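You operate a simulated robot arm through the tools that you are given. There is no shell and no other tool. Be economical: measure what you need, move in short steps, check, and stop when the job is done.

You run a simulated two-armed robot. Do the job below in one go: nothing can be reset, and whatever is moved stays where it is left.

JOB
Switch the closing head off and set it to the 62 cm mark.
Fine: free the orange post lever, wind the blue post wheel, lock the lever; then check that it turns free: black wheel to its second mark.
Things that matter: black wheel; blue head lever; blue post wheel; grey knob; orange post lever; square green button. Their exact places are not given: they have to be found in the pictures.

Only the result counts: the job must be done as asked and must still hold three seconds after the hand-in. Knocking over, shifting, dropping, spilling or breaking anything else fails it.

ROBOT AND FRAMES
Two 7-joint arms with fingered hands on one trunk, on a base that drives. Base frame: it is fixed to the floor where the robot stands at the start and does not move with it; the origin is under the middle of the robot, x ahead of it, y to its left, z up. Lengths are in mm, angles in degrees, forces in N, time in s.
The left shoulder is at the start at [60, 177, 1000], the right one opposite. Places, roughly: black wheel [700, 100, 1200]; blue head lever [600, 400, 1100]; blue post wheel [600, 600, 800]; grey knob [600, 100, 1100]; orange post lever [500, 700, 900]; square green button [600, 0, 1100]. Payload 4 kg a hand.
The tool frame of a hand sits at the grasp point between the pads (the TCP): z along the fingers, y along the line on which they close. The tips reach 37 mm beyond it. The gripper opens to 124 mm. The gripper's body begins 43 mm behind the TCP. The gripper is a hand of 3 fingers: y runs from the thumb to the fingers, the wrist lies at [-15, -108, -202] in the tool frame, and closing takes about 1.5 s.
Orientation is that of the tool frame in the base frame, as a unit quaternion [x, y, z, w]. With the fingers straight down and the wrist toward the robot, the tool's x, y and z point along [0, 1, 0], [1, 0, 0] and [0, 0, -1] of the base frame.

CONTROLS
- The arms move only by the tool drive_tool. It takes "left_targets", "right_targets" or both (then of equal length, played together; a hand with none holds still); each is one flat list of numbers, 6 for each row, row after row: the shift along the tool's x, y, z in units of 500 mm (1.0 is 500 mm), then the turn, a rotation vector about the tool's x, y, z in units of 45 degrees (1.0 is 45 degrees). In form: [x, y, z, wx, wy, wz, x, y, z, wx, wy, wz, ...]. A call has 1 to 20 rows; each row is the pose to reach, as a shift and turn from the pose commanded when the call began, along the tool's axes at that moment. "left_gripper" and "right_gripper" are, for a hand that has rows, the closure, from 0 (fully open) to 1 (shut), set as the call begins (left out, the last holds). A call with a number of a shift or a turn outside -1 to 1 is refused whole. Rows are played at 5 a second. More than 50 mm and 8.6 degrees between two rows, or a gripper value outside its range, and nothing of the call is played. Where a pose cannot be reached the arm comes as near as it can. A force on the tool above 40 N (or 10 N above the force at the start of the call, whichever is more), or a blocked arm, ends the call early, and 0.2 s more pass. The fingers move at their own pace (about 72 mm/s each) and stop on an object; they squeeze with about 30 N. The grip force told is the motor's: it shows also when the fingers shut on nothing. Time passes only in rows, and 0.2 s behind the last, so rows that repeat a pose let the fingers close. It gives the time, the measured TCP pose, the force on the tool (base axes), the opening and the grip force at its end, in the units of the frame above (readings bear some noise), with the torque about the TCP (base axes, N m) and any sound that the robot's microphone picked up.
- Cameras (640 x 400 px; columns grow to the right, rows downward): "scene" is now at [54.1, 39.8, 1667.9]; the picture's right is [0.42, -0.91, 0.00], its down [-0.46, -0.21, -0.86] and it looks along [0.78, 0.37, -0.50] (base axes); focal length 290 px, centre (320, 200). "left" rides on the left gripper at [-64, -76, -137] in its tool frame; the picture's right is [-0.84, -0.26, 0.48], its down [0.48, -0.76, 0.43] and it looks along [0.25, 0.60, 0.76] (tool axes); focal length 256 px, centre (320, 200). "right" rides on the right gripper at [64, -76, -137] in its tool frame; the picture's right is [-0.84, 0.26, -0.48], its down [-0.48, -0.76, 0.43] and it looks along [-0.26, 0.60, 0.76] (tool axes); focal length 256 px, centre (320, 200).
- camera(camera): a new picture of that camera. No time passes.
- lift_body(by): slides the trunk up (or, below 0, down) by that many mm; the arms and the scene camera ride with it, the base frame stays. It gives what a move gives, with no picture.
- steer(legs): drives the robot by 1 to 6 legs, each [ahead, left, turn to the left] in mm, mm and degrees, along the robot's own axes; the way and the turn of a leg run together, so that a leg with both is an arc; at most 1500 mm and 180 degrees a leg. The arms and the cameras ride along, it lands a little off, and it stops where it bumps. It gives what a move gives.
- move_fingers(index, middle, thumb_bend, thumb_turn, hand): sets how far each is bent, from 0 (flat) to 1 (curled in); at 0.3 the hand is open as for a grip, at 0.7 the pads meet at the TCP. One left out holds its place. A second passes; each finger stops where it meets its share of the squeeze, and holds until it gets a number again. A gripper value or a shape takes the hand back. It gives what a move gives, with no picture; readings hold the bend of each and the force on the fingers (four entries, about 0 where the hand has none), thumb and palm. thumb_turn goes from beside the hand (0) to across from the fingers (1), as for a grip.
- preshape(shape, hand): the hand has 3 fingers and takes this shape, open, in about a second: jaw (thumb against the fingers, like two jaws); tri (thumb and two fingers); tip (a fingertip pinch); poke (one finger out to press); point (the index stretched); flat (the hand flat); cup (the hand cupped); fist (a fist). The gripper value then closes the fingers along that shape, each until it touches; the sizes above hold for jaw. It gives what a move gives, with no picture.
- turn_head(pan, tilt): turns the head with the scene camera to pan (to the left, within 86 degrees either way) and tilt (down, from -29 to 69), counted from straight ahead of the robot. It gives what a move gives.
- locate(camera, pixels): for up to 12 pixels [column, row] of the newest picture of that camera ("zoom" is the newest enlarged one), the place [x, y, z] in the base frame of the surface seen there, good to about 3 mm. No time passes.
- inspect(camera, box): a new picture of the part [left, top, right, bottom] of that camera's present view, enlarged. No time passes.
- job_done(): hands the job in; it is judged then, once.

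Work in short steps. Measure before you move; look again where a grasp or a placing could have gone wrong, and mend it. You have 80 turns and 78 pictures in all, those below and enlarged ones among them. Open the grippers and draw the arms clear of the work before you hand the job in, unless the task says otherwise; then end with one line.

The tools are called after ">>>" as a command line: name --argument value ..., lists and objects as JSON in quotes. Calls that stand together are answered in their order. drive_tool: Moves the arms, as the interface text tells. Its arguments: {"type":"object","properties":{"left_targets":{"type":"array","items":{"type":"number"}},"left_gripper":{"type":"number"},"right_targets":{"type":"array","items":{"type":"number"}},"right_gripper":{"type":"number"}},"required":[]} The other tools are called the same way: lift_body (by) slides the trunk up or down; preshape (shape, hand) gives the hand a shape; move_fingers (index, middle, thumb_bend, thumb_turn, hand) moves the fingers one by one; steer (legs) drives the base; turn_head (pan, tilt) turns the head that bears the scene camera; camera (camera) takes a picture; locate (camera, pixels) gives the place of the surface under pixels of a picture; inspect (camera, box) takes an enlarged picture of a part of a camera's view; job_done () hands the job in.

At the start:

```text
time_s: 0.0
left_position: [462.3, 508.6, 1440.5]
left_orientation: [0.708, 0.706, 0.001, 0.001]
left_force: [0.6, -0.5, -0.4]
left_torque: [0.01, 0.0, 0.0]
left_gripper_width: 123.6
left_finger_force: 0.1
left_shape: jaw
left_bend: [0.3, 0.3, 0.3, 0.98]
left_finger forces: [0.0, 0.0, 0.0, 0.0, 0.0, 0.0]
right_position: [436.4, 49.5, 1457.6]
right_orientation: [0.707, 0.707, 0.0, 0.0]
right_force: [-0.4, -0.2, -0.8]
right_torque: [0.03, -0.01, 0.03]
right_gripper_width: 123.8
right_finger_force: 0.1
right_shape: jaw
right_bend: [0.3, 0.3, 0.3, 0.98]
right_finger forces: [0.1, 0.0, 0.0, 0.0, 0.0, 0.1]
trunk travel left (down, up): [-525.0, 65.0]
robot x, y, heading: [1.2, -1.5, 0.1]
head pan, tilt: [25.1, 30.2]
```

scene: 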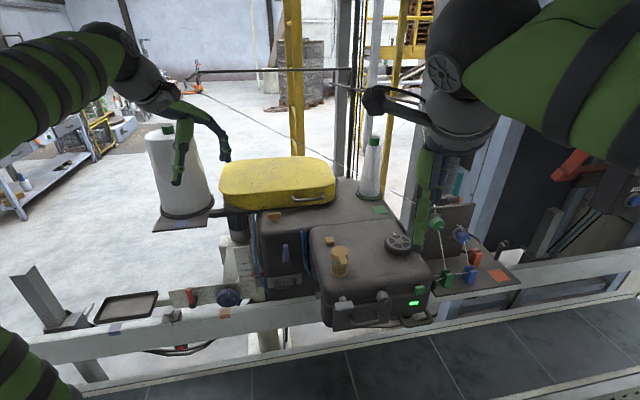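
right: 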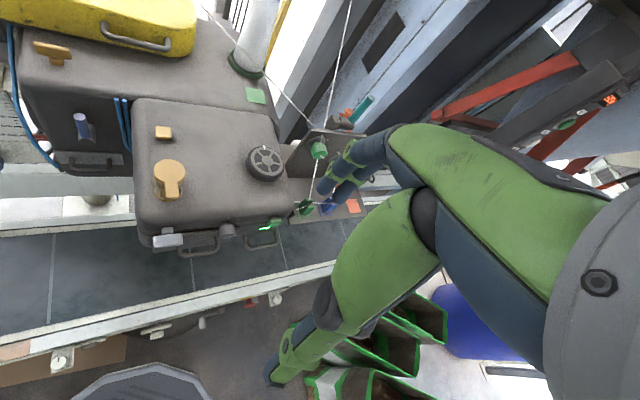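
left: 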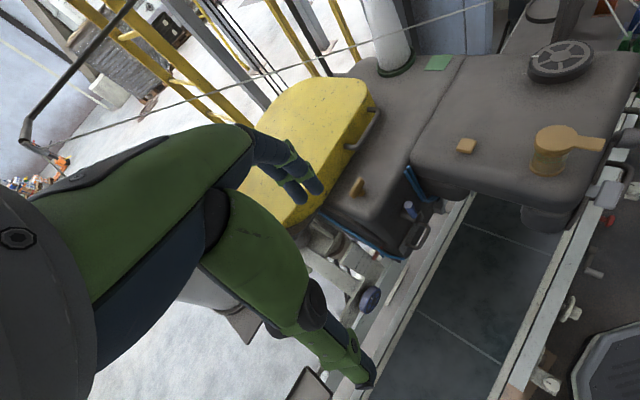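

The scene shows the closing head around (370,270), and the post with red lever and blue wheel around (190-230,297). I enlarge both areas.

>>> inspect --camera "scene" --box '[300, 200, 460, 340]'

>>> inspect --camera "scene" --box '[140, 200, 320, 370]'

```text
2.86 times, centred on (380, 270) of scene
```

zoom: 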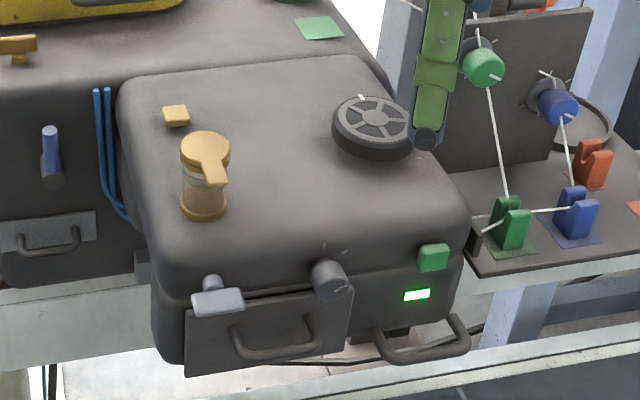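

```text
2.35 times, centred on (230, 285) of scene
```

zoom: 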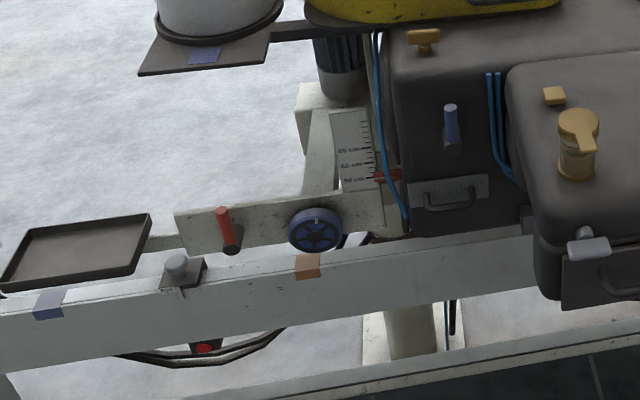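

Now I locate the parts. The post plate zoom: lever at (228,230), wheel (316,230), scale (355,150), red pointer (388,177).

>>> locate --camera "zoom" --pixels '[[221, 212], [232, 245], [300, 232], [316, 218], [333, 228], [350, 150], [386, 177], [451, 108], [450, 135], [190, 240], [270, 235], [205, 347]]'

>>> locate --camera "scene" --pixels '[[398, 243], [385, 241], [411, 243], [399, 235], [338, 300], [382, 296], [381, 299], [432, 290], [414, 303], [340, 262], [372, 305], [228, 297]]'

```text
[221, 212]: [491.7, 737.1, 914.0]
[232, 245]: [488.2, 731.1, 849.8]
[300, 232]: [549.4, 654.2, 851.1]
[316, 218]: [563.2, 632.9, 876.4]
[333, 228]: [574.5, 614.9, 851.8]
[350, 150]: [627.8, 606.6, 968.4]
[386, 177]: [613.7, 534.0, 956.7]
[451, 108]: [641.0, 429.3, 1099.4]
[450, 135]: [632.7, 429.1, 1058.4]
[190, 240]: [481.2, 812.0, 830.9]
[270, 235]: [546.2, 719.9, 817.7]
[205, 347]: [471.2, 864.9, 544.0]
```

```text
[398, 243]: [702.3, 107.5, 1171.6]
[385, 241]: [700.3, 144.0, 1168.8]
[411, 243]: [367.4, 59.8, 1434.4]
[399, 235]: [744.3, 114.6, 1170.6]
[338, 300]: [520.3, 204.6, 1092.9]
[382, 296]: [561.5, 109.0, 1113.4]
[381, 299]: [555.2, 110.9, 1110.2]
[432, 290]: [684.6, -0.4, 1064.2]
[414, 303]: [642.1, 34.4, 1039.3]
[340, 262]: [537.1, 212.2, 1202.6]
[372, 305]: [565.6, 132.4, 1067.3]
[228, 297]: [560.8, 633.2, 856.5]
```

The machine's front faces about (-0.8,-0.6). I enlarge the scale, the wheels and the button for detail.

>>> inspect --camera "scene" --box '[215, 240, 265, 310]'

>>> inspect --camera "scene" --box '[375, 225, 455, 315]'

>>> inspect --camera "right" --box '[130, 90, 380, 260]'

```text
5.71 times, centred on (240, 275) of scene
```

zoom: 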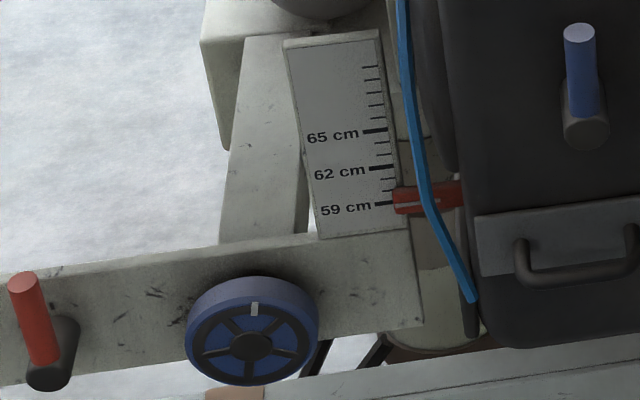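

```text
4.44 times, centred on (415, 270) of scene
```

zoom: 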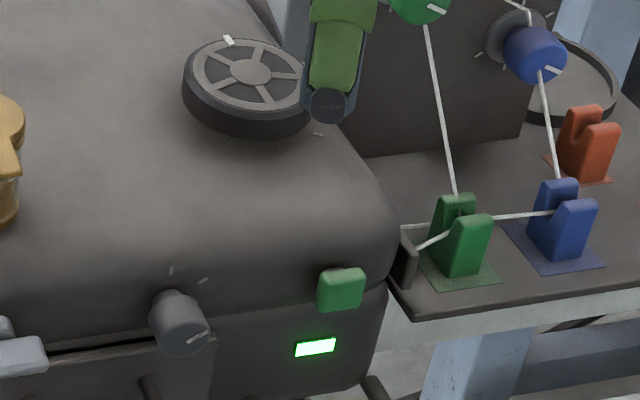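

```text
2.35 times, centred on (255, 175) of right
```

zoom: 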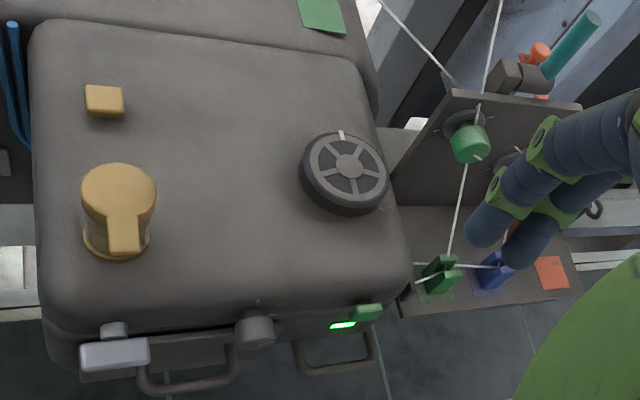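

The head stands at about 59.3 cm and its green lamp is lit (on). I look at the black wheel and post through the left camera, and measure button, knob and rail.

>>> inspect --camera "left" --box '[500, 20, 640, 110]'

>>> inspect --camera "right" --box '[235, 130, 305, 250]'

>>> locate --camera "scene" --pixels '[[424, 290], [418, 291], [415, 303], [402, 320], [420, 300], [415, 302], [100, 375], [480, 340], [120, 340], [560, 285], [140, 305], [300, 350]]'

>>> locate --camera "zoom" --pixels '[[320, 200], [300, 100], [330, 330]]'

```text
4.44 times, centred on (570, 65) of left
```

zoom: 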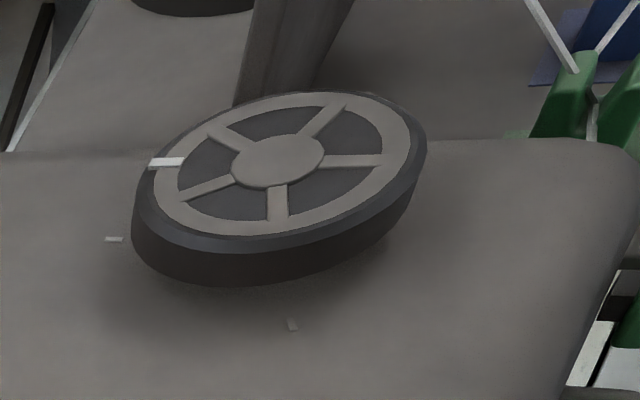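

```text
3.33 times, centred on (270, 190) of right
```

zoom: 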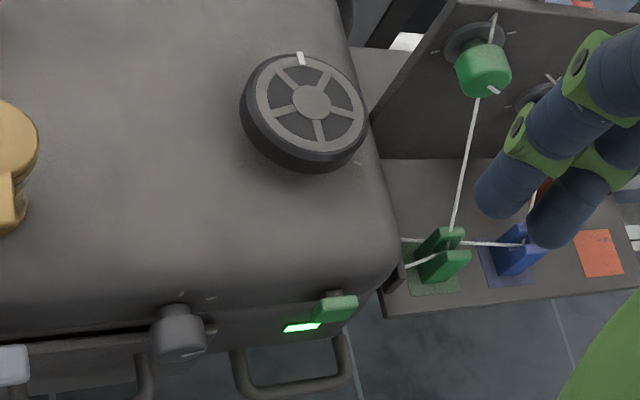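

```text
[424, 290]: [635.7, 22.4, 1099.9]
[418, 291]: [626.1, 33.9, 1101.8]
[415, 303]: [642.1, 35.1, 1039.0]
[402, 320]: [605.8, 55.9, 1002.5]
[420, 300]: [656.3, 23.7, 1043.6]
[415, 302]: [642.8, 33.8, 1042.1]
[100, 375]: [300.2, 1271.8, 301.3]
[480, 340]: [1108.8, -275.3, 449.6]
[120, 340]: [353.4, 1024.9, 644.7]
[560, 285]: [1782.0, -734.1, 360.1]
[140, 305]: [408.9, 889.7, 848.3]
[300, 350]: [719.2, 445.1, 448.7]
```

```text
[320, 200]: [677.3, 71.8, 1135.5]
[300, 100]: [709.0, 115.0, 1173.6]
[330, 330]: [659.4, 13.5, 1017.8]
```

Ticks are visible on the housing around the black wheel. I bring the right hand camera over the wheel for a clean view.

>>> drive_tool --right_targets '[0.032, 0.05, 0.047, 0, 0, 0, 0.064, 0.1, 0.094, 0, 0, 0, 0.096, 0.15, 0.14, 0, 0, 0, 0.128, 0.2, 0.187, 0, 0, 0, 0.16, 0.248, 0.234, 0, 0, 0]'

>>> camera --camera "right"

>>> inspect --camera "right" --box '[200, 80, 440, 260]'

```text
time_s: 1.2
left_position: [463.4, 509.0, 1440.3]
left_orientation: [0.707, 0.707, -0.001, -0.001]
left_force: [0.2, 0.3, -0.4]
left_torque: [0.0, 0.0, 0.01]
left_gripper_width: 123.9
left_finger_force: 0.0
left_shape: jaw
left_bend: [0.3, 0.3, 0.3, 0.98]
left_finger forces: [0.0, 0.1, 0.1, 0.0, 0.1, 0.0]
right_position: [562.4, 129.4, 1341.7]
right_orientation: [0.707, 0.707, 0.0, 0.0]
right_force: [-0.4, 0.0, -0.3]
right_torque: [-0.04, -0.04, 0.07]
right_gripper_width: 123.7
right_finger_force: 0.1
right_shape: jaw
right_bend: [0.3, 0.3, 0.3, 0.98]
right_finger forces: [0.0, 0.1, 0.0, 0.1, 0.1, 0.0]
trunk travel left (down, up): [-525.0, 65.0]
robot x, y, heading: [0.6, -3.2, -0.2]
head pan, tilt: [25.1, 30.2]
```

```text
67 pictures are left
```

right: 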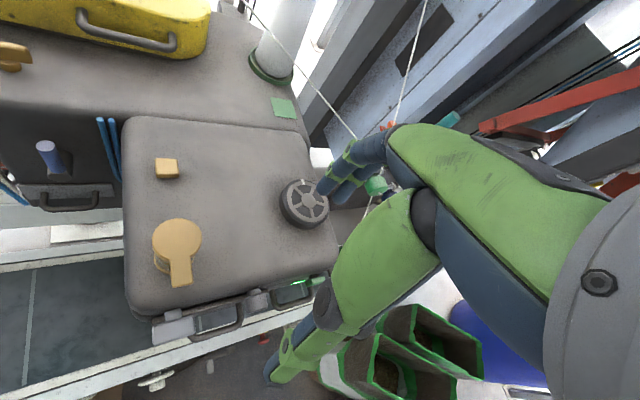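

```text
2.22 times, centred on (320, 170) of right
```

zoom: 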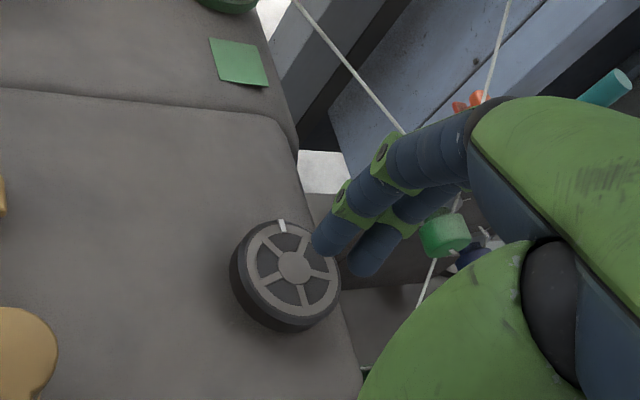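

I enlarge the wheel area further to find the ticks.

>>> inspect --camera "right" --box '[255, 160, 345, 250]'

>>> inspect --camera "left" --box '[500, 20, 640, 110]'

>>> inspect --camera "scene" --box '[370, 215, 430, 270]'

```text
4.44 times, centred on (300, 205) of right
```

zoom: 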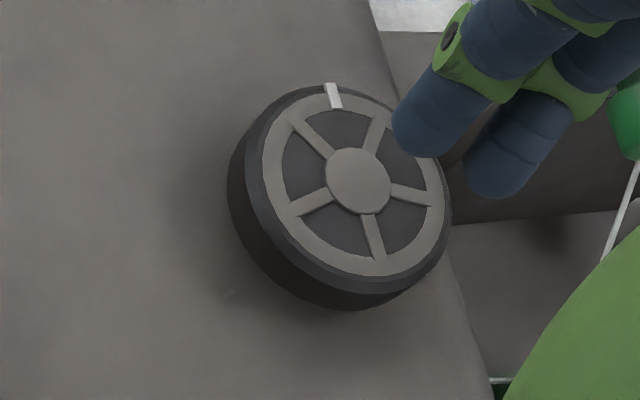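

```text
4.44 times, centred on (570, 65) of left
```

zoom: 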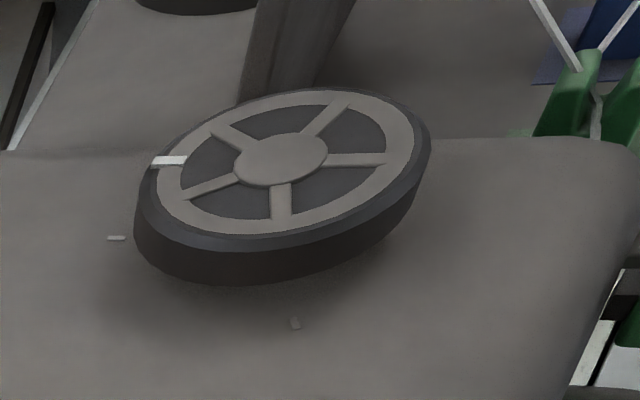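

```text
7.27 times, centred on (400, 242) of scene
```

zoom: 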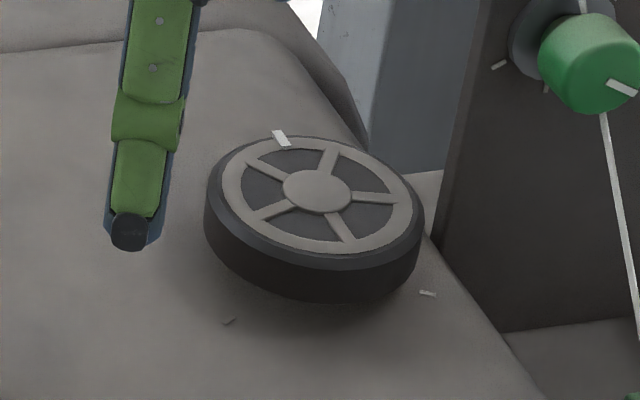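

I locate the ticks seen in both views.

>>> camera --camera "left"

>>> locate --camera "zoom" --pixels '[[428, 293], [230, 320], [280, 138], [317, 190], [222, 190], [410, 200], [322, 250], [317, 280]]'

>>> locate --camera "left" --pixels '[[524.3, 73.6], [564.4, 92.7], [536, 56], [561, 56]]'

```text
62 pictures are left
```

left: 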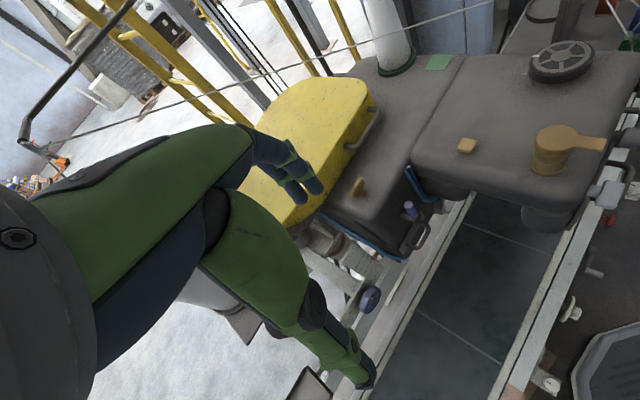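

```text
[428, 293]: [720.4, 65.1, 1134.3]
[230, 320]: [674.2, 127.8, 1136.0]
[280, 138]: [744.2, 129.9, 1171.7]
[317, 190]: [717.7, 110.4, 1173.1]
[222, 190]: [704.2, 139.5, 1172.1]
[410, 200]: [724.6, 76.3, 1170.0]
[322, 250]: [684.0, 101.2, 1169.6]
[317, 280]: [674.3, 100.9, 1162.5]
```

```text
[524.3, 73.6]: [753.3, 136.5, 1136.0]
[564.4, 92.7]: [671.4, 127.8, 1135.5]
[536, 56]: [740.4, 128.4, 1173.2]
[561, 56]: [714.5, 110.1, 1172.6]
```

The wheel index stands at mark A (35°); others at B (158°) and C (275°). I enlarge each tick to see whether they differ.

>>> inspect --camera "left" --box '[510, 60, 580, 104]'

>>> inspect --camera "scene" --box '[380, 235, 425, 265]'

>>> inspect --camera "scene" --box '[365, 275, 445, 325]'

```text
9.09 times, centred on (545, 82) of left
```

zoom: 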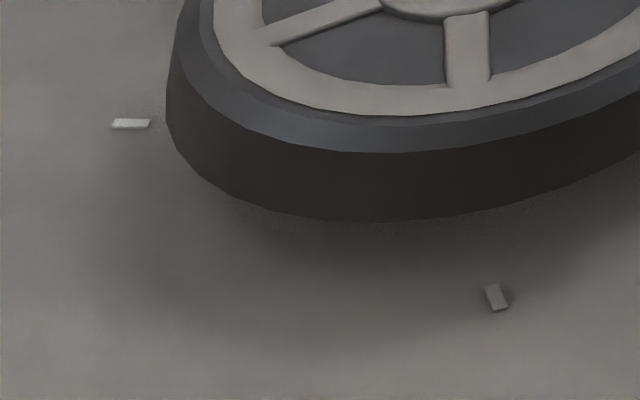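

```text
13.33 times, centred on (402, 250) of scene
```

zoom: 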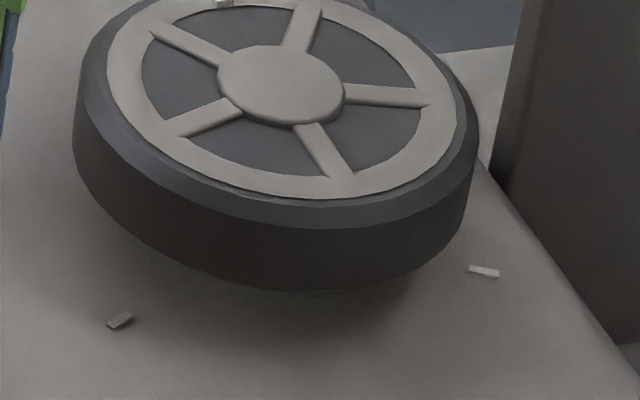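

```text
8.00 times, centred on (405, 300) of scene
```

zoom: 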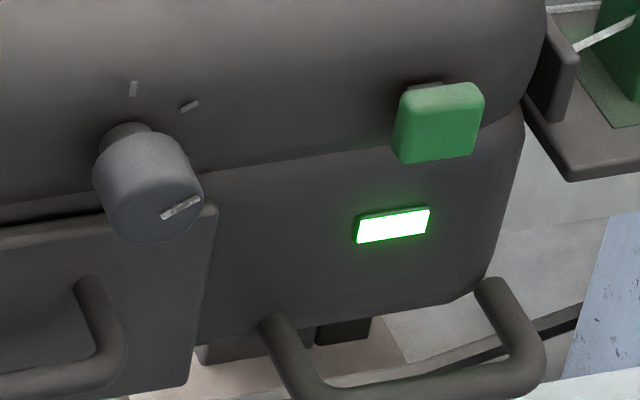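

The lamp under the square green button is lit. I locate the button face, lamp and knob ticks in this zoom.

>>> locate --camera "zoom" --pixels '[[435, 130], [405, 130], [460, 125], [435, 105], [435, 150], [450, 90], [390, 225], [300, 180], [180, 207], [134, 88], [190, 105], [500, 140]]'

>>> preshape --shape "poke" --hand "right"

```text
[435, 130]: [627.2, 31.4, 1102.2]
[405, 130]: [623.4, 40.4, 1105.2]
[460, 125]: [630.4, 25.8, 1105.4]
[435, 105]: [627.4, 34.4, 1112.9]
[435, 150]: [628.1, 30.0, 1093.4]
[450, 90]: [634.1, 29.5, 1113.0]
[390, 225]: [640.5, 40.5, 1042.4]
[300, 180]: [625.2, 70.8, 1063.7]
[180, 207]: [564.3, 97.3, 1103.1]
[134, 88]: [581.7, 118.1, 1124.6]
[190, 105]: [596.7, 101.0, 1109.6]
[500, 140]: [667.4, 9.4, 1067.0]
```

```text
time_s: 2.1
left_position: [462.0, 506.5, 1441.7]
left_orientation: [0.707, 0.707, 0.001, 0.0]
left_force: [-0.2, -0.7, 0.0]
left_torque: [-0.02, -0.01, -0.02]
left_gripper_width: 123.6
left_finger_force: 0.0
left_shape: jaw
left_bend: [0.3, 0.3, 0.3, 0.98]
left_finger forces: [0.0, 0.0, 0.0, 0.0, 0.1, 0.1]
right_position: [560.4, 128.1, 1341.7]
right_orientation: [0.707, 0.707, 0.0, 0.0]
right_force: [0.8, -0.8, 0.7]
right_torque: [-0.01, -0.02, 0.0]
right_gripper_width: 0.0
right_finger_force: 0.0
right_shape: poke
right_bend: [0.7, 0.7, 0.0, 1.0]
right_finger forces: [0.0, 0.1, 0.0, 0.1, 0.0, 0.0]
trunk travel left (down, up): [-525.0, 65.0]
robot x, y, heading: [-1.4, 0.5, 0.1]
head pan, tilt: [25.1, 30.2]
```

The poke shape reports a stretched digit; I check with the right camera which one sticks out.

>>> camera --camera "right"

>>> camera --camera "scene"

```text
58 pictures are left
```

right: 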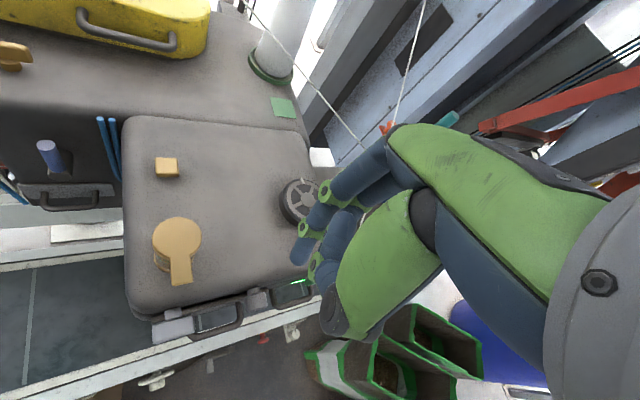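

```text
57 pictures are left
```

scene: 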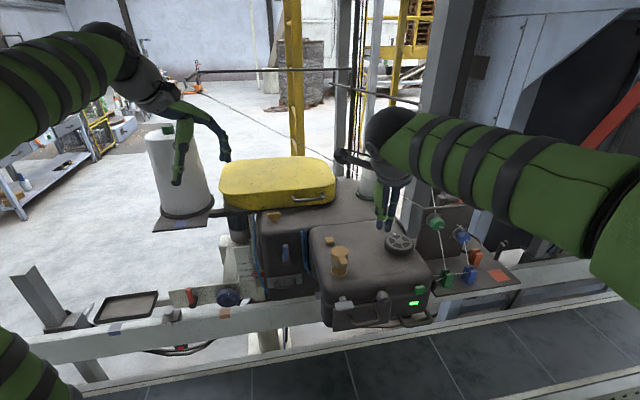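

Poke seems to stretch the thumb; I try the "point" shape instead, which stretches the index.

>>> preshape --shape "point" --hand "right"

>>> camera --camera "right"

```text
time_s: 3.0
left_position: [461.2, 507.2, 1440.8]
left_orientation: [0.707, 0.708, 0.0, 0.001]
left_force: [0.3, -0.4, 0.1]
left_torque: [-0.07, -0.01, -0.04]
left_gripper_width: 123.5
left_finger_force: 0.2
left_shape: jaw
left_bend: [0.3, 0.3, 0.3, 0.98]
left_finger forces: [0.0, 0.1, 0.0, 0.0, 0.1, 0.0]
right_position: [561.5, 129.5, 1342.0]
right_orientation: [0.708, 0.707, 0.001, 0.0]
right_force: [0.3, -0.1, -0.4]
right_torque: [0.01, 0.02, -0.02]
right_gripper_width: 117.9
right_finger_force: 0.1
right_shape: point
right_bend: [0.32, 1.0, 1.0, 0.89]
right_finger forces: [0.0, 0.0, 0.0, 0.0, 0.0, 0.0]
trunk travel left (down, up): [-525.0, 65.0]
robot x, y, heading: [2.3, 0.7, 0.1]
head pan, tilt: [25.1, 30.2]
```

```text
56 pictures are left
```

right: 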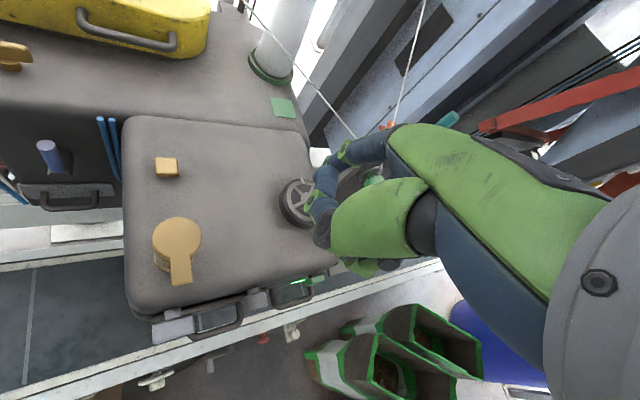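

Neither is as well-defined as closed jaw tips (37 mm beyond the TCP). I set jaw, close it, and swing the right hand back and half way to horizontal.

>>> preshape --shape "jaw" --hand "right"

>>> drive_tool --right_gripper 1 --right_targets '[-0.066, -0.027, 0.031, -0.161, 0.051, -0.051, -0.133, -0.054, 0.061, -0.322, 0.103, -0.103, -0.199, -0.081, 0.092, -0.483, 0.154, -0.154, -0.265, -0.108, 0.123, -0.643, 0.205, -0.205, -0.332, -0.135, 0.153, -0.804, 0.257, -0.257, -0.398, -0.162, 0.184, -0.965, 0.308, -0.308]'

>>> drive_tool --right_targets '[0, 0, 0, -0.161, 0.051, -0.051, 0, 0, 0, -0.322, 0.103, -0.103, 0, 0, 0, -0.483, 0.154, -0.154, 0, 0, 0, -0.643, 0.205, -0.205, 0, 0, 0, -0.804, 0.257, -0.257, 0, 0, 0, -0.965, 0.308, -0.308]'

>>> camera --camera "scene"

```text
time_s: 3.9
left_position: [462.1, 507.8, 1440.8]
left_orientation: [0.707, 0.707, 0.0, 0.001]
left_force: [0.0, -0.3, -0.6]
left_torque: [0.0, 0.03, 0.01]
left_gripper_width: 123.4
left_finger_force: 0.0
left_shape: jaw
left_bend: [0.3, 0.3, 0.3, 0.98]
left_finger forces: [0.0, 0.0, 0.1, 0.0, 0.0, 0.1]
right_position: [560.1, 130.4, 1342.4]
right_orientation: [0.707, 0.707, 0.0, 0.0]
right_force: [0.8, -0.3, -0.4]
right_torque: [0.03, -0.03, 0.01]
right_gripper_width: 124.1
right_finger_force: 0.1
right_shape: jaw
right_bend: [0.3, 0.3, 0.3, 0.97]
right_finger forces: [0.1, 0.0, 0.1, 0.0, 0.0, 0.0]
trunk travel left (down, up): [-525.0, 65.0]
robot x, y, heading: [0.6, -0.4, -0.3]
head pan, tilt: [25.1, 30.2]
```

```text
time_s: 5.3
left_position: [462.0, 506.5, 1439.0]
left_orientation: [0.708, 0.707, 0.0, 0.001]
left_force: [0.9, -0.1, 0.6]
left_torque: [-0.03, 0.01, 0.01]
left_gripper_width: 123.6
left_finger_force: 0.1
left_shape: jaw
left_bend: [0.3, 0.3, 0.3, 0.98]
left_finger forces: [0.1, 0.0, 0.0, 0.0, 0.1, 0.0]
right_position: [494.8, -65.4, 1259.7]
right_orientation: [0.564, 0.731, 0.342, 0.176]
right_force: [0.6, -0.5, -0.1]
right_torque: [0.02, 0.01, -0.02]
right_gripper_width: 0.0
right_finger_force: 29.9
right_shape: jaw
right_bend: [0.7, 0.7, 0.71, 1.0]
right_finger forces: [0.0, 0.0, 0.0, 0.0, 0.0, 0.0]
right hand out of reach, approached as far as the arm can: row 6
trunk travel left (down, up): [-525.0, 65.0]
robot x, y, heading: [-2.2, -0.4, -0.3]
head pan, tilt: [25.1, 30.2]
```

```text
time_s: 6.9
left_position: [461.1, 509.4, 1440.0]
left_orientation: [0.707, 0.707, 0.001, 0.001]
left_force: [1.0, 0.9, -0.5]
left_torque: [-0.05, -0.01, 0.0]
left_gripper_width: 123.9
left_finger_force: 0.0
left_shape: jaw
left_bend: [0.3, 0.3, 0.3, 0.98]
left_finger forces: [0.0, 0.1, 0.0, 0.0, 0.1, 0.0]
right_position: [457.3, -100.1, 1421.7]
right_orientation: [0.3, 0.681, 0.566, 0.354]
right_force: [0.9, -0.1, -0.4]
right_torque: [-0.03, 0.0, 0.01]
right_gripper_width: 0.0
right_finger_force: 30.3
right_shape: jaw
right_bend: [0.7, 0.7, 0.71, 1.0]
right_finger forces: [0.1, 0.1, 0.0, 0.0, 0.1, 0.1]
right hand out of reach, approached as far as the arm can: row 1, 2, 3, 4, 5, 6
trunk travel left (down, up): [-525.0, 65.0]
robot x, y, heading: [-2.2, -1.4, -0.0]
head pan, tilt: [25.1, 30.2]
stopped in row 6 (right hand): the arm was blocked; the commanded pose is now the measured one
```

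```text
55 pictures are left
```

scene: 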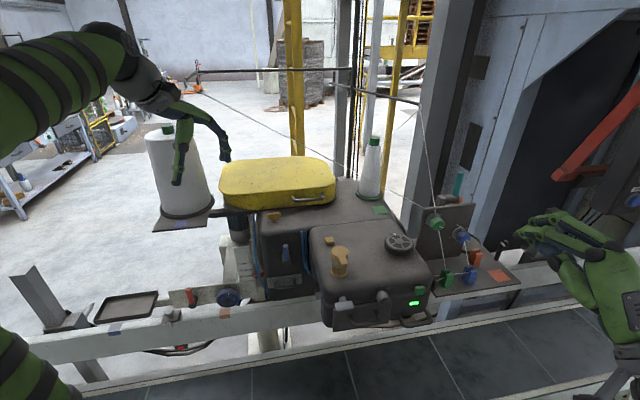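

The pose is too close to the body; backing the base away would help. The view is unobstructed now; I check the floor to both rear sides first.

>>> turn_head --pan -86 --tilt 40

>>> camera --camera "scene"

>>> turn_head --pan 86 --tilt 40

>>> camera --camera "scene"

```text
time_s: 8.8
left_position: [460.4, 507.8, 1440.0]
left_orientation: [0.707, 0.707, 0.001, 0.0]
left_force: [-0.1, -0.1, 0.1]
left_torque: [0.01, -0.02, 0.01]
left_gripper_width: 123.9
left_finger_force: 0.0
left_shape: jaw
left_bend: [0.3, 0.3, 0.3, 0.98]
left_finger forces: [0.0, 0.0, 0.1, 0.0, 0.1, 0.0]
right_position: [455.5, -102.1, 1422.3]
right_orientation: [0.301, 0.681, 0.565, 0.355]
right_force: [0.9, 0.5, -0.1]
right_torque: [-0.05, -0.01, 0.01]
right_gripper_width: 0.0
right_finger_force: 30.2
right_shape: jaw
right_bend: [0.7, 0.7, 0.71, 1.0]
right_finger forces: [0.0, 0.0, 0.0, 0.1, 0.1, 0.0]
trunk travel left (down, up): [-525.0, 65.0]
robot x, y, heading: [-1.0, -3.0, 0.1]
head pan, tilt: [-85.9, 40.0]
```

```text
54 pictures are left
```

scene: 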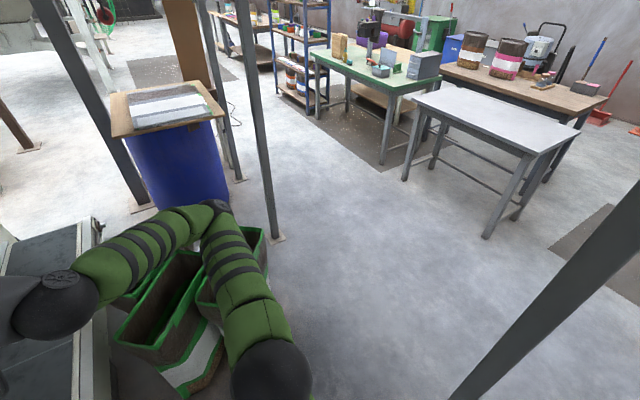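

```text
time_s: 11.4
left_position: [461.6, 508.5, 1440.8]
left_orientation: [0.707, 0.707, 0.0, 0.0]
left_force: [-0.6, 0.0, -1.7]
left_torque: [0.01, 0.0, 0.01]
left_gripper_width: 124.0
left_finger_force: 0.1
left_shape: jaw
left_bend: [0.3, 0.3, 0.3, 0.98]
left_finger forces: [0.0, 0.0, 0.1, 0.1, 0.0, 0.0]
right_position: [455.9, -101.2, 1420.9]
right_orientation: [0.301, 0.681, 0.566, 0.355]
right_force: [0.4, -0.3, -0.3]
right_torque: [-0.01, 0.01, 0.0]
right_gripper_width: 0.2
right_finger_force: 30.1
right_shape: jaw
right_bend: [0.7, 0.7, 0.71, 1.0]
right_finger forces: [0.0, 0.1, 0.0, 0.0, 0.0, 0.0]
trunk travel left (down, up): [-525.0, 65.0]
robot x, y, heading: [0.4, -1.2, 0.0]
head pan, tilt: [85.9, 40.0]
```

```text
53 pictures are left
```

scene: 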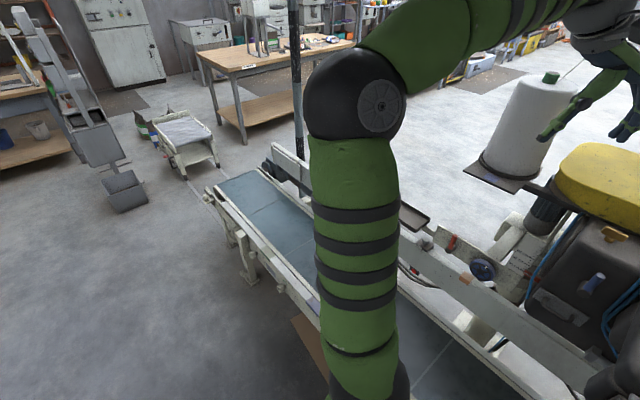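

Behind-left is clear; I back off 200 mm and then turn 35° left so that I face the machine squarely, then look.

>>> steer --legs '[[-200, 0, 0], [0, 0, 35]]'

>>> turn_head --pan -15 --tilt 35

>>> camera --camera "scene"

```text
time_s: 14.7
left_position: [-113.5, 680.6, 1441.0]
left_orientation: [0.462, 0.887, 0.001, 0.0]
left_force: [0.4, -0.4, 0.1]
left_torque: [0.01, -0.04, 0.02]
left_gripper_width: 123.6
left_finger_force: 0.1
left_shape: jaw
left_bend: [0.3, 0.3, 0.3, 0.98]
left_finger forces: [0.0, 0.0, 0.1, 0.0, 0.1, 0.1]
right_position: [231.8, 179.2, 1421.3]
right_orientation: [0.081, 0.74, 0.646, 0.168]
right_force: [-0.3, 0.3, -0.4]
right_torque: [0.01, 0.01, 0.01]
right_gripper_width: 0.3
right_finger_force: 30.1
right_shape: jaw
right_bend: [0.7, 0.7, 0.71, 1.0]
right_finger forces: [0.1, 0.0, 0.1, 0.0, 0.0, 0.0]
trunk travel left (down, up): [-525.0, 65.0]
robot x, y, heading: [-197.1, 0.7, 35.1]
head pan, tilt: [85.9, 40.0]
```

```text
time_s: 16.4
left_position: [-112.5, 679.9, 1440.1]
left_orientation: [0.461, 0.887, 0.001, 0.0]
left_force: [0.5, 0.3, 0.2]
left_torque: [0.0, 0.01, -0.04]
left_gripper_width: 123.6
left_finger_force: 0.0
left_shape: jaw
left_bend: [0.3, 0.3, 0.3, 0.98]
left_finger forces: [0.0, 0.0, 0.0, 0.0, 0.0, 0.0]
right_position: [231.3, 178.2, 1422.0]
right_orientation: [0.083, 0.74, 0.646, 0.169]
right_force: [0.1, -0.4, -0.6]
right_torque: [-0.04, 0.02, 0.02]
right_gripper_width: 0.0
right_finger_force: 30.1
right_shape: jaw
right_bend: [0.7, 0.7, 0.71, 1.0]
right_finger forces: [0.1, 0.1, 0.1, 0.0, 0.0, 0.0]
trunk travel left (down, up): [-525.0, 65.0]
robot x, y, heading: [-196.3, -2.7, 35.2]
head pan, tilt: [-15.0, 35.0]
```

```text
52 pictures are left
```

scene: 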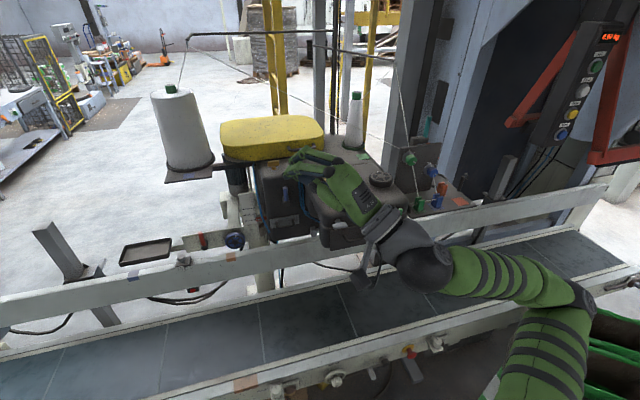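

Room is clear. I bring the right hand to 140 mm in front of the button at height 1103, pointing along the machine normal.

>>> drive_tool --right_gripper 1 --right_targets '[-0.0535, -0.0682, -0.0136, -0.007, -0.0685, 0.02, -0.107, -0.1364, -0.0273, -0.015, -0.137, 0.04, -0.1605, -0.2045, -0.041, -0.022, -0.2056, 0.06, -0.214, -0.2727, -0.0545, -0.029, -0.274, 0.08, -0.267, -0.341, -0.068, -0.037, -0.343, 0.1, -0.321, -0.409, -0.082, -0.044, -0.411, 0.12, -0.374, -0.477, -0.0955, -0.052, -0.48, 0.139, -0.428, -0.5455, -0.109, -0.059, -0.548, 0.159, -0.481, -0.6136, -0.123, -0.066, -0.617, 0.179, -0.535, -0.682, -0.136, -0.074, -0.685, 0.199, -0.588, -0.75, -0.15, -0.081, -0.754, 0.219]'

>>> camera --camera "right"

>>> camera --camera "scene"

```text
time_s: 18.8
left_position: [-113.3, 679.9, 1440.0]
left_orientation: [0.462, 0.887, 0.0, 0.001]
left_force: [-0.2, 0.5, 0.0]
left_torque: [-0.01, 0.01, 0.04]
left_gripper_width: 123.8
left_finger_force: 0.1
left_shape: jaw
left_bend: [0.3, 0.3, 0.3, 0.98]
left_finger forces: [0.1, 0.0, 0.0, 0.0, 0.1, 0.0]
right_position: [553.0, -107.9, 1339.3]
right_orientation: [0.315, 0.704, 0.57, 0.285]
right_force: [-1.3, 0.6, 0.7]
right_torque: [0.0, 0.01, 0.04]
right_gripper_width: 0.3
right_finger_force: 30.0
right_shape: jaw
right_bend: [0.7, 0.7, 0.71, 1.0]
right_finger forces: [0.1, 0.0, 0.1, 0.1, 0.0, 0.0]
right hand out of reach, approached as far as the arm can: row 1, 2, 3, 4, 5, 6, 7, 8, 9, 10, 11
trunk travel left (down, up): [-525.0, 65.0]
robot x, y, heading: [-202.7, -1.5, 34.9]
head pan, tilt: [-15.0, 35.0]
```

```text
51 pictures are left
```

right: 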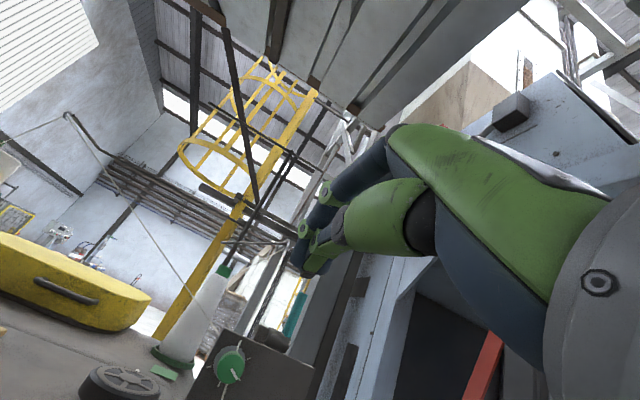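

```text
50 pictures are left
```

scene: 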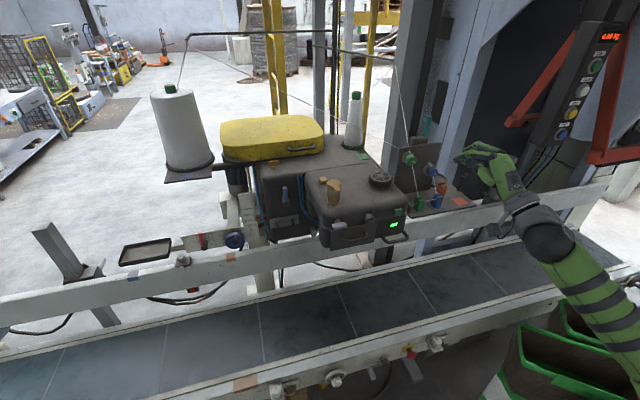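

The orientation is nearly right but the hand stays 240 mm too high, so lowering the trunk will fix that. I check the heights of the arm, conveyor and bins first.

>>> locate --camera "scene" --pixels '[[545, 240], [590, 290], [630, 345], [540, 300], [450, 320], [560, 350], [400, 225], [560, 205], [300, 370], [500, 390], [630, 225], [620, 90]]'

```text
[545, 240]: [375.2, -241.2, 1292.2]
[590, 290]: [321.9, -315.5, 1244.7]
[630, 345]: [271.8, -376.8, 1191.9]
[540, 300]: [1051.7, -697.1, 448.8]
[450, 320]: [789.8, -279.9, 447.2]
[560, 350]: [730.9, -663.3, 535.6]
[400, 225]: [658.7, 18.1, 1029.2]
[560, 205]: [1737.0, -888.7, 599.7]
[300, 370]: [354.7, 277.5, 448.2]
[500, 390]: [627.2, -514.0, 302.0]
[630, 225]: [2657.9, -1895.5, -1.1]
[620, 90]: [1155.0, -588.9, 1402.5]
```

Arm lies above 1100 while conveyor is at 450, so lowering is safe. I lower the trunk by 236 mm.

>>> lift_body --by -236

```text
time_s: 21.3
left_position: [-114.0, 680.7, 1206.2]
left_orientation: [0.462, 0.887, 0.001, 0.001]
left_force: [0.1, 0.0, -0.6]
left_torque: [-0.01, 0.0, -0.01]
left_gripper_width: 123.8
left_finger_force: 0.1
left_shape: jaw
left_bend: [0.3, 0.3, 0.3, 0.98]
left_finger forces: [0.0, 0.0, 0.1, 0.0, 0.0, 0.0]
right_position: [553.4, -108.9, 1104.1]
right_orientation: [0.316, 0.703, 0.57, 0.286]
right_force: [0.4, 0.4, 0.0]
right_torque: [0.01, -0.02, 0.01]
right_gripper_width: 0.0
right_finger_force: 30.1
right_shape: jaw
right_bend: [0.7, 0.7, 0.71, 1.0]
right_finger forces: [0.1, 0.1, 0.0, 0.1, 0.0, 0.0]
trunk travel left (down, up): [-289.0, 301.0]
robot x, y, heading: [-202.1, -2.0, 35.1]
head pan, tilt: [-15.0, 35.0]
```

I send a null row to learn which pose counts as commanded now.

>>> drive_tool --right_targets '[0, 0, 0, 0, 0, 0]'

```text
time_s: 21.7
left_position: [-113.7, 680.5, 1205.8]
left_orientation: [0.461, 0.887, 0.001, 0.001]
left_force: [0.7, 0.7, 0.1]
left_torque: [0.01, 0.01, 0.0]
left_gripper_width: 123.8
left_finger_force: 0.0
left_shape: jaw
left_bend: [0.3, 0.3, 0.3, 0.98]
left_finger forces: [0.0, 0.0, 0.0, 0.0, 0.0, 0.0]
right_position: [553.0, -107.2, 1103.7]
right_orientation: [0.316, 0.702, 0.571, 0.286]
right_force: [1.2, -0.1, 0.3]
right_torque: [-0.01, 0.01, -0.03]
right_gripper_width: 0.1
right_finger_force: 29.8
right_shape: jaw
right_bend: [0.7, 0.7, 0.71, 1.0]
right_finger forces: [0.0, 0.1, 0.0, 0.0, 0.0, 0.1]
trunk travel left (down, up): [-289.0, 301.0]
robot x, y, heading: [-201.2, 0.3, 34.7]
head pan, tilt: [-15.0, 35.0]
```

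Commanded equals measured. I move the tips to about 50 mm in front of the button.

>>> drive_tool --right_targets '[0.064, 0.02, 0.057, 0, 0, 0, 0.127, 0.039, 0.114, 0, 0, 0, 0.127, 0.039, 0.114, 0, 0, 0]'

>>> inspect --camera "scene" --box '[300, 140, 480, 260]'

```text
time_s: 22.5
left_position: [-114.0, 680.2, 1203.7]
left_orientation: [0.462, 0.887, 0.001, 0.001]
left_force: [-0.4, 0.2, 0.4]
left_torque: [0.0, -0.02, 0.02]
left_gripper_width: 123.7
left_finger_force: 0.0
left_shape: jaw
left_bend: [0.3, 0.3, 0.3, 0.98]
left_finger forces: [0.0, 0.0, 0.0, 0.0, 0.0, 0.0]
right_position: [560.6, -24.1, 1122.5]
right_orientation: [0.315, 0.707, 0.567, 0.284]
right_force: [-0.1, 0.8, -0.3]
right_torque: [0.02, 0.0, 0.02]
right_gripper_width: 0.0
right_finger_force: 30.0
right_shape: jaw
right_bend: [0.7, 0.7, 0.71, 1.0]
right_finger forces: [0.0, 0.0, 0.1, 0.0, 0.0, 0.0]
right hand out of reach, approached as far as the arm can: row 1, 2, 3
trunk travel left (down, up): [-289.0, 301.0]
robot x, y, heading: [-200.5, -2.3, 35.1]
head pan, tilt: [-15.0, 35.0]
```

```text
3.33 times, centred on (390, 200) of scene
```

zoom: 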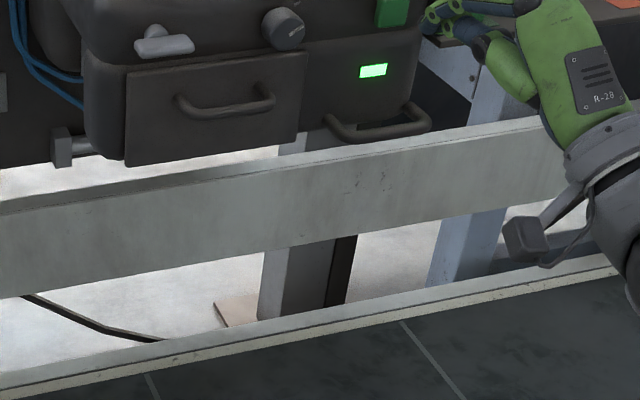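

The hand sits 12 mm high at a limit; I lower the trunk 40 mm more and look again with the head raised.

>>> lift_body --by -40

>>> turn_head --pan -20 --tilt 22

>>> camera --camera "scene"

```text
time_s: 23.3
left_position: [-114.1, 680.6, 1164.5]
left_orientation: [0.462, 0.887, 0.001, 0.0]
left_force: [0.3, -0.1, 0.4]
left_torque: [-0.03, 0.0, 0.01]
left_gripper_width: 123.7
left_finger_force: 0.1
left_shape: jaw
left_bend: [0.3, 0.3, 0.3, 0.98]
left_finger forces: [0.0, 0.0, 0.0, 0.0, 0.1, 0.0]
right_position: [559.6, -25.0, 1083.2]
right_orientation: [0.314, 0.707, 0.567, 0.283]
right_force: [-0.1, 0.2, -0.6]
right_torque: [-0.04, 0.0, -0.02]
right_gripper_width: 0.0
right_finger_force: 29.6
right_shape: jaw
right_bend: [0.7, 0.7, 0.71, 1.0]
right_finger forces: [0.0, 0.0, 0.1, 0.0, 0.0, 0.0]
trunk travel left (down, up): [-249.0, 341.0]
robot x, y, heading: [-202.2, 0.6, 35.4]
head pan, tilt: [-15.0, 35.0]
```

```text
time_s: 24.1
left_position: [-113.5, 679.3, 1164.7]
left_orientation: [0.463, 0.887, 0.0, 0.0]
left_force: [0.2, 0.1, 0.2]
left_torque: [-0.01, -0.03, 0.0]
left_gripper_width: 123.9
left_finger_force: 0.1
left_shape: jaw
left_bend: [0.3, 0.3, 0.3, 0.98]
left_finger forces: [0.0, 0.0, 0.1, 0.0, 0.0, 0.0]
right_position: [560.6, -24.7, 1082.5]
right_orientation: [0.315, 0.706, 0.567, 0.284]
right_force: [-0.3, 0.3, 0.0]
right_torque: [0.0, 0.02, -0.01]
right_gripper_width: 0.0
right_finger_force: 30.4
right_shape: jaw
right_bend: [0.7, 0.7, 0.71, 1.0]
right_finger forces: [0.0, 0.0, 0.0, 0.0, 0.1, 0.0]
trunk travel left (down, up): [-249.0, 341.0]
robot x, y, heading: [-199.8, -1.0, 34.9]
head pan, tilt: [-20.0, 22.0]
```

```text
48 pictures are left
```

scene: 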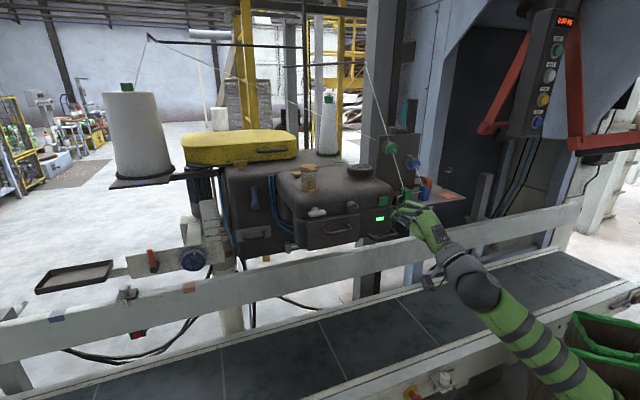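

I re-measure the button in an enlarged view along with the hand tips.

>>> inspect --camera "scene" --box '[320, 180, 440, 255]'

>>> locate --camera "scene" --pixels '[[379, 206], [380, 218], [376, 206], [383, 206], [379, 203], [379, 209], [397, 211]]'

```text
5.33 times, centred on (380, 218) of scene
```

zoom: 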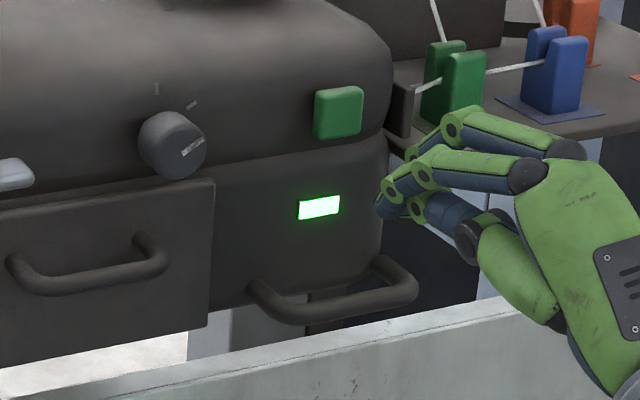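

```text
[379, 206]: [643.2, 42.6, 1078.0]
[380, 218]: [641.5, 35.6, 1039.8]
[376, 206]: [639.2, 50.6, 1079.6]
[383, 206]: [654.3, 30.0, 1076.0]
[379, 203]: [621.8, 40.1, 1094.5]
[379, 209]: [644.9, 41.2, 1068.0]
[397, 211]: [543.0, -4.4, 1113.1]
```

I locate the button and fingertip in the enlarged picture.

>>> locate --camera "zoom" --pixels '[[338, 112], [320, 115], [358, 108], [338, 95], [338, 132], [381, 205], [392, 190], [415, 210], [250, 130], [250, 200], [360, 180]]'

```text
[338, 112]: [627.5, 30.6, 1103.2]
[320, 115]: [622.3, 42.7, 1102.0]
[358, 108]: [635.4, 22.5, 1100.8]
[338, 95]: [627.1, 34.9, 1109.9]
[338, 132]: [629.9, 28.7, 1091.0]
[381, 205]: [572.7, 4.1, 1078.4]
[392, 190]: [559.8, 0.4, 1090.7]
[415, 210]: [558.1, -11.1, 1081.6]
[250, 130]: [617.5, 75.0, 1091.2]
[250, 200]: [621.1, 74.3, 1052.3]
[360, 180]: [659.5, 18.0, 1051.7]
```

Tips are 26 mm below and about 51 mm before the button. I raise, then push along the normal with the force guard, and look at the lamp.

>>> drive_tool --right_targets '[0.006, 0.052, -0.009, 0, 0, 0, 0.002, 0.061, 0.04, 0, 0, 0, -0.0005, 0.0675, 0.0734, 0, 0, 0, -0.0017, 0.0705, 0.0891, 0, 0, 0, -0.0026, 0.0727, 0.1009, 0, 0, 0, -0.0032, 0.0742, 0.1087, 0, 0, 0]'

>>> inspect --camera "scene" --box '[320, 180, 440, 255]'

```text
time_s: 25.5
left_position: [-115.6, 678.9, 1166.1]
left_orientation: [0.462, 0.887, 0.001, 0.001]
left_force: [1.3, -0.6, -0.9]
left_torque: [0.02, -0.02, 0.02]
left_gripper_width: 123.7
left_finger_force: 0.0
left_shape: jaw
left_bend: [0.3, 0.3, 0.3, 0.98]
left_finger forces: [0.0, 0.1, 0.0, 0.0, 0.0, 0.0]
right_position: [604.3, 12.2, 1110.5]
right_orientation: [0.314, 0.706, 0.568, 0.284]
right_force: [-22.2, -12.8, -2.9]
right_torque: [-0.16, 0.26, 0.08]
right_gripper_width: 0.1
right_finger_force: 30.0
right_shape: jaw
right_bend: [0.7, 0.7, 0.71, 1.0]
right_finger forces: [0.1, 0.0, 0.1, 0.0, 0.0, 0.0]
trunk travel left (down, up): [-249.0, 341.0]
robot x, y, heading: [-198.4, 1.5, 35.1]
head pan, tilt: [-20.0, 22.0]
heard: click
```

```text
5.33 times, centred on (380, 218) of scene
```

zoom: 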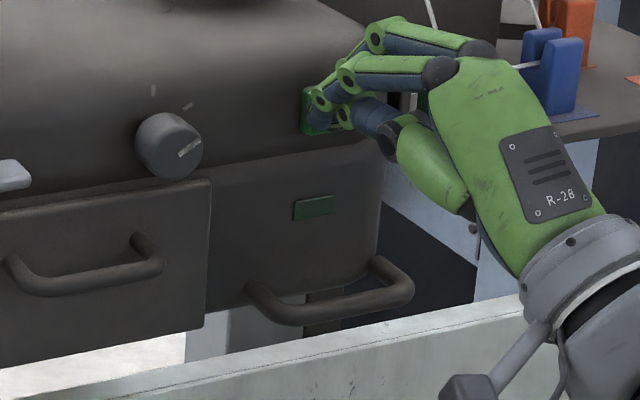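

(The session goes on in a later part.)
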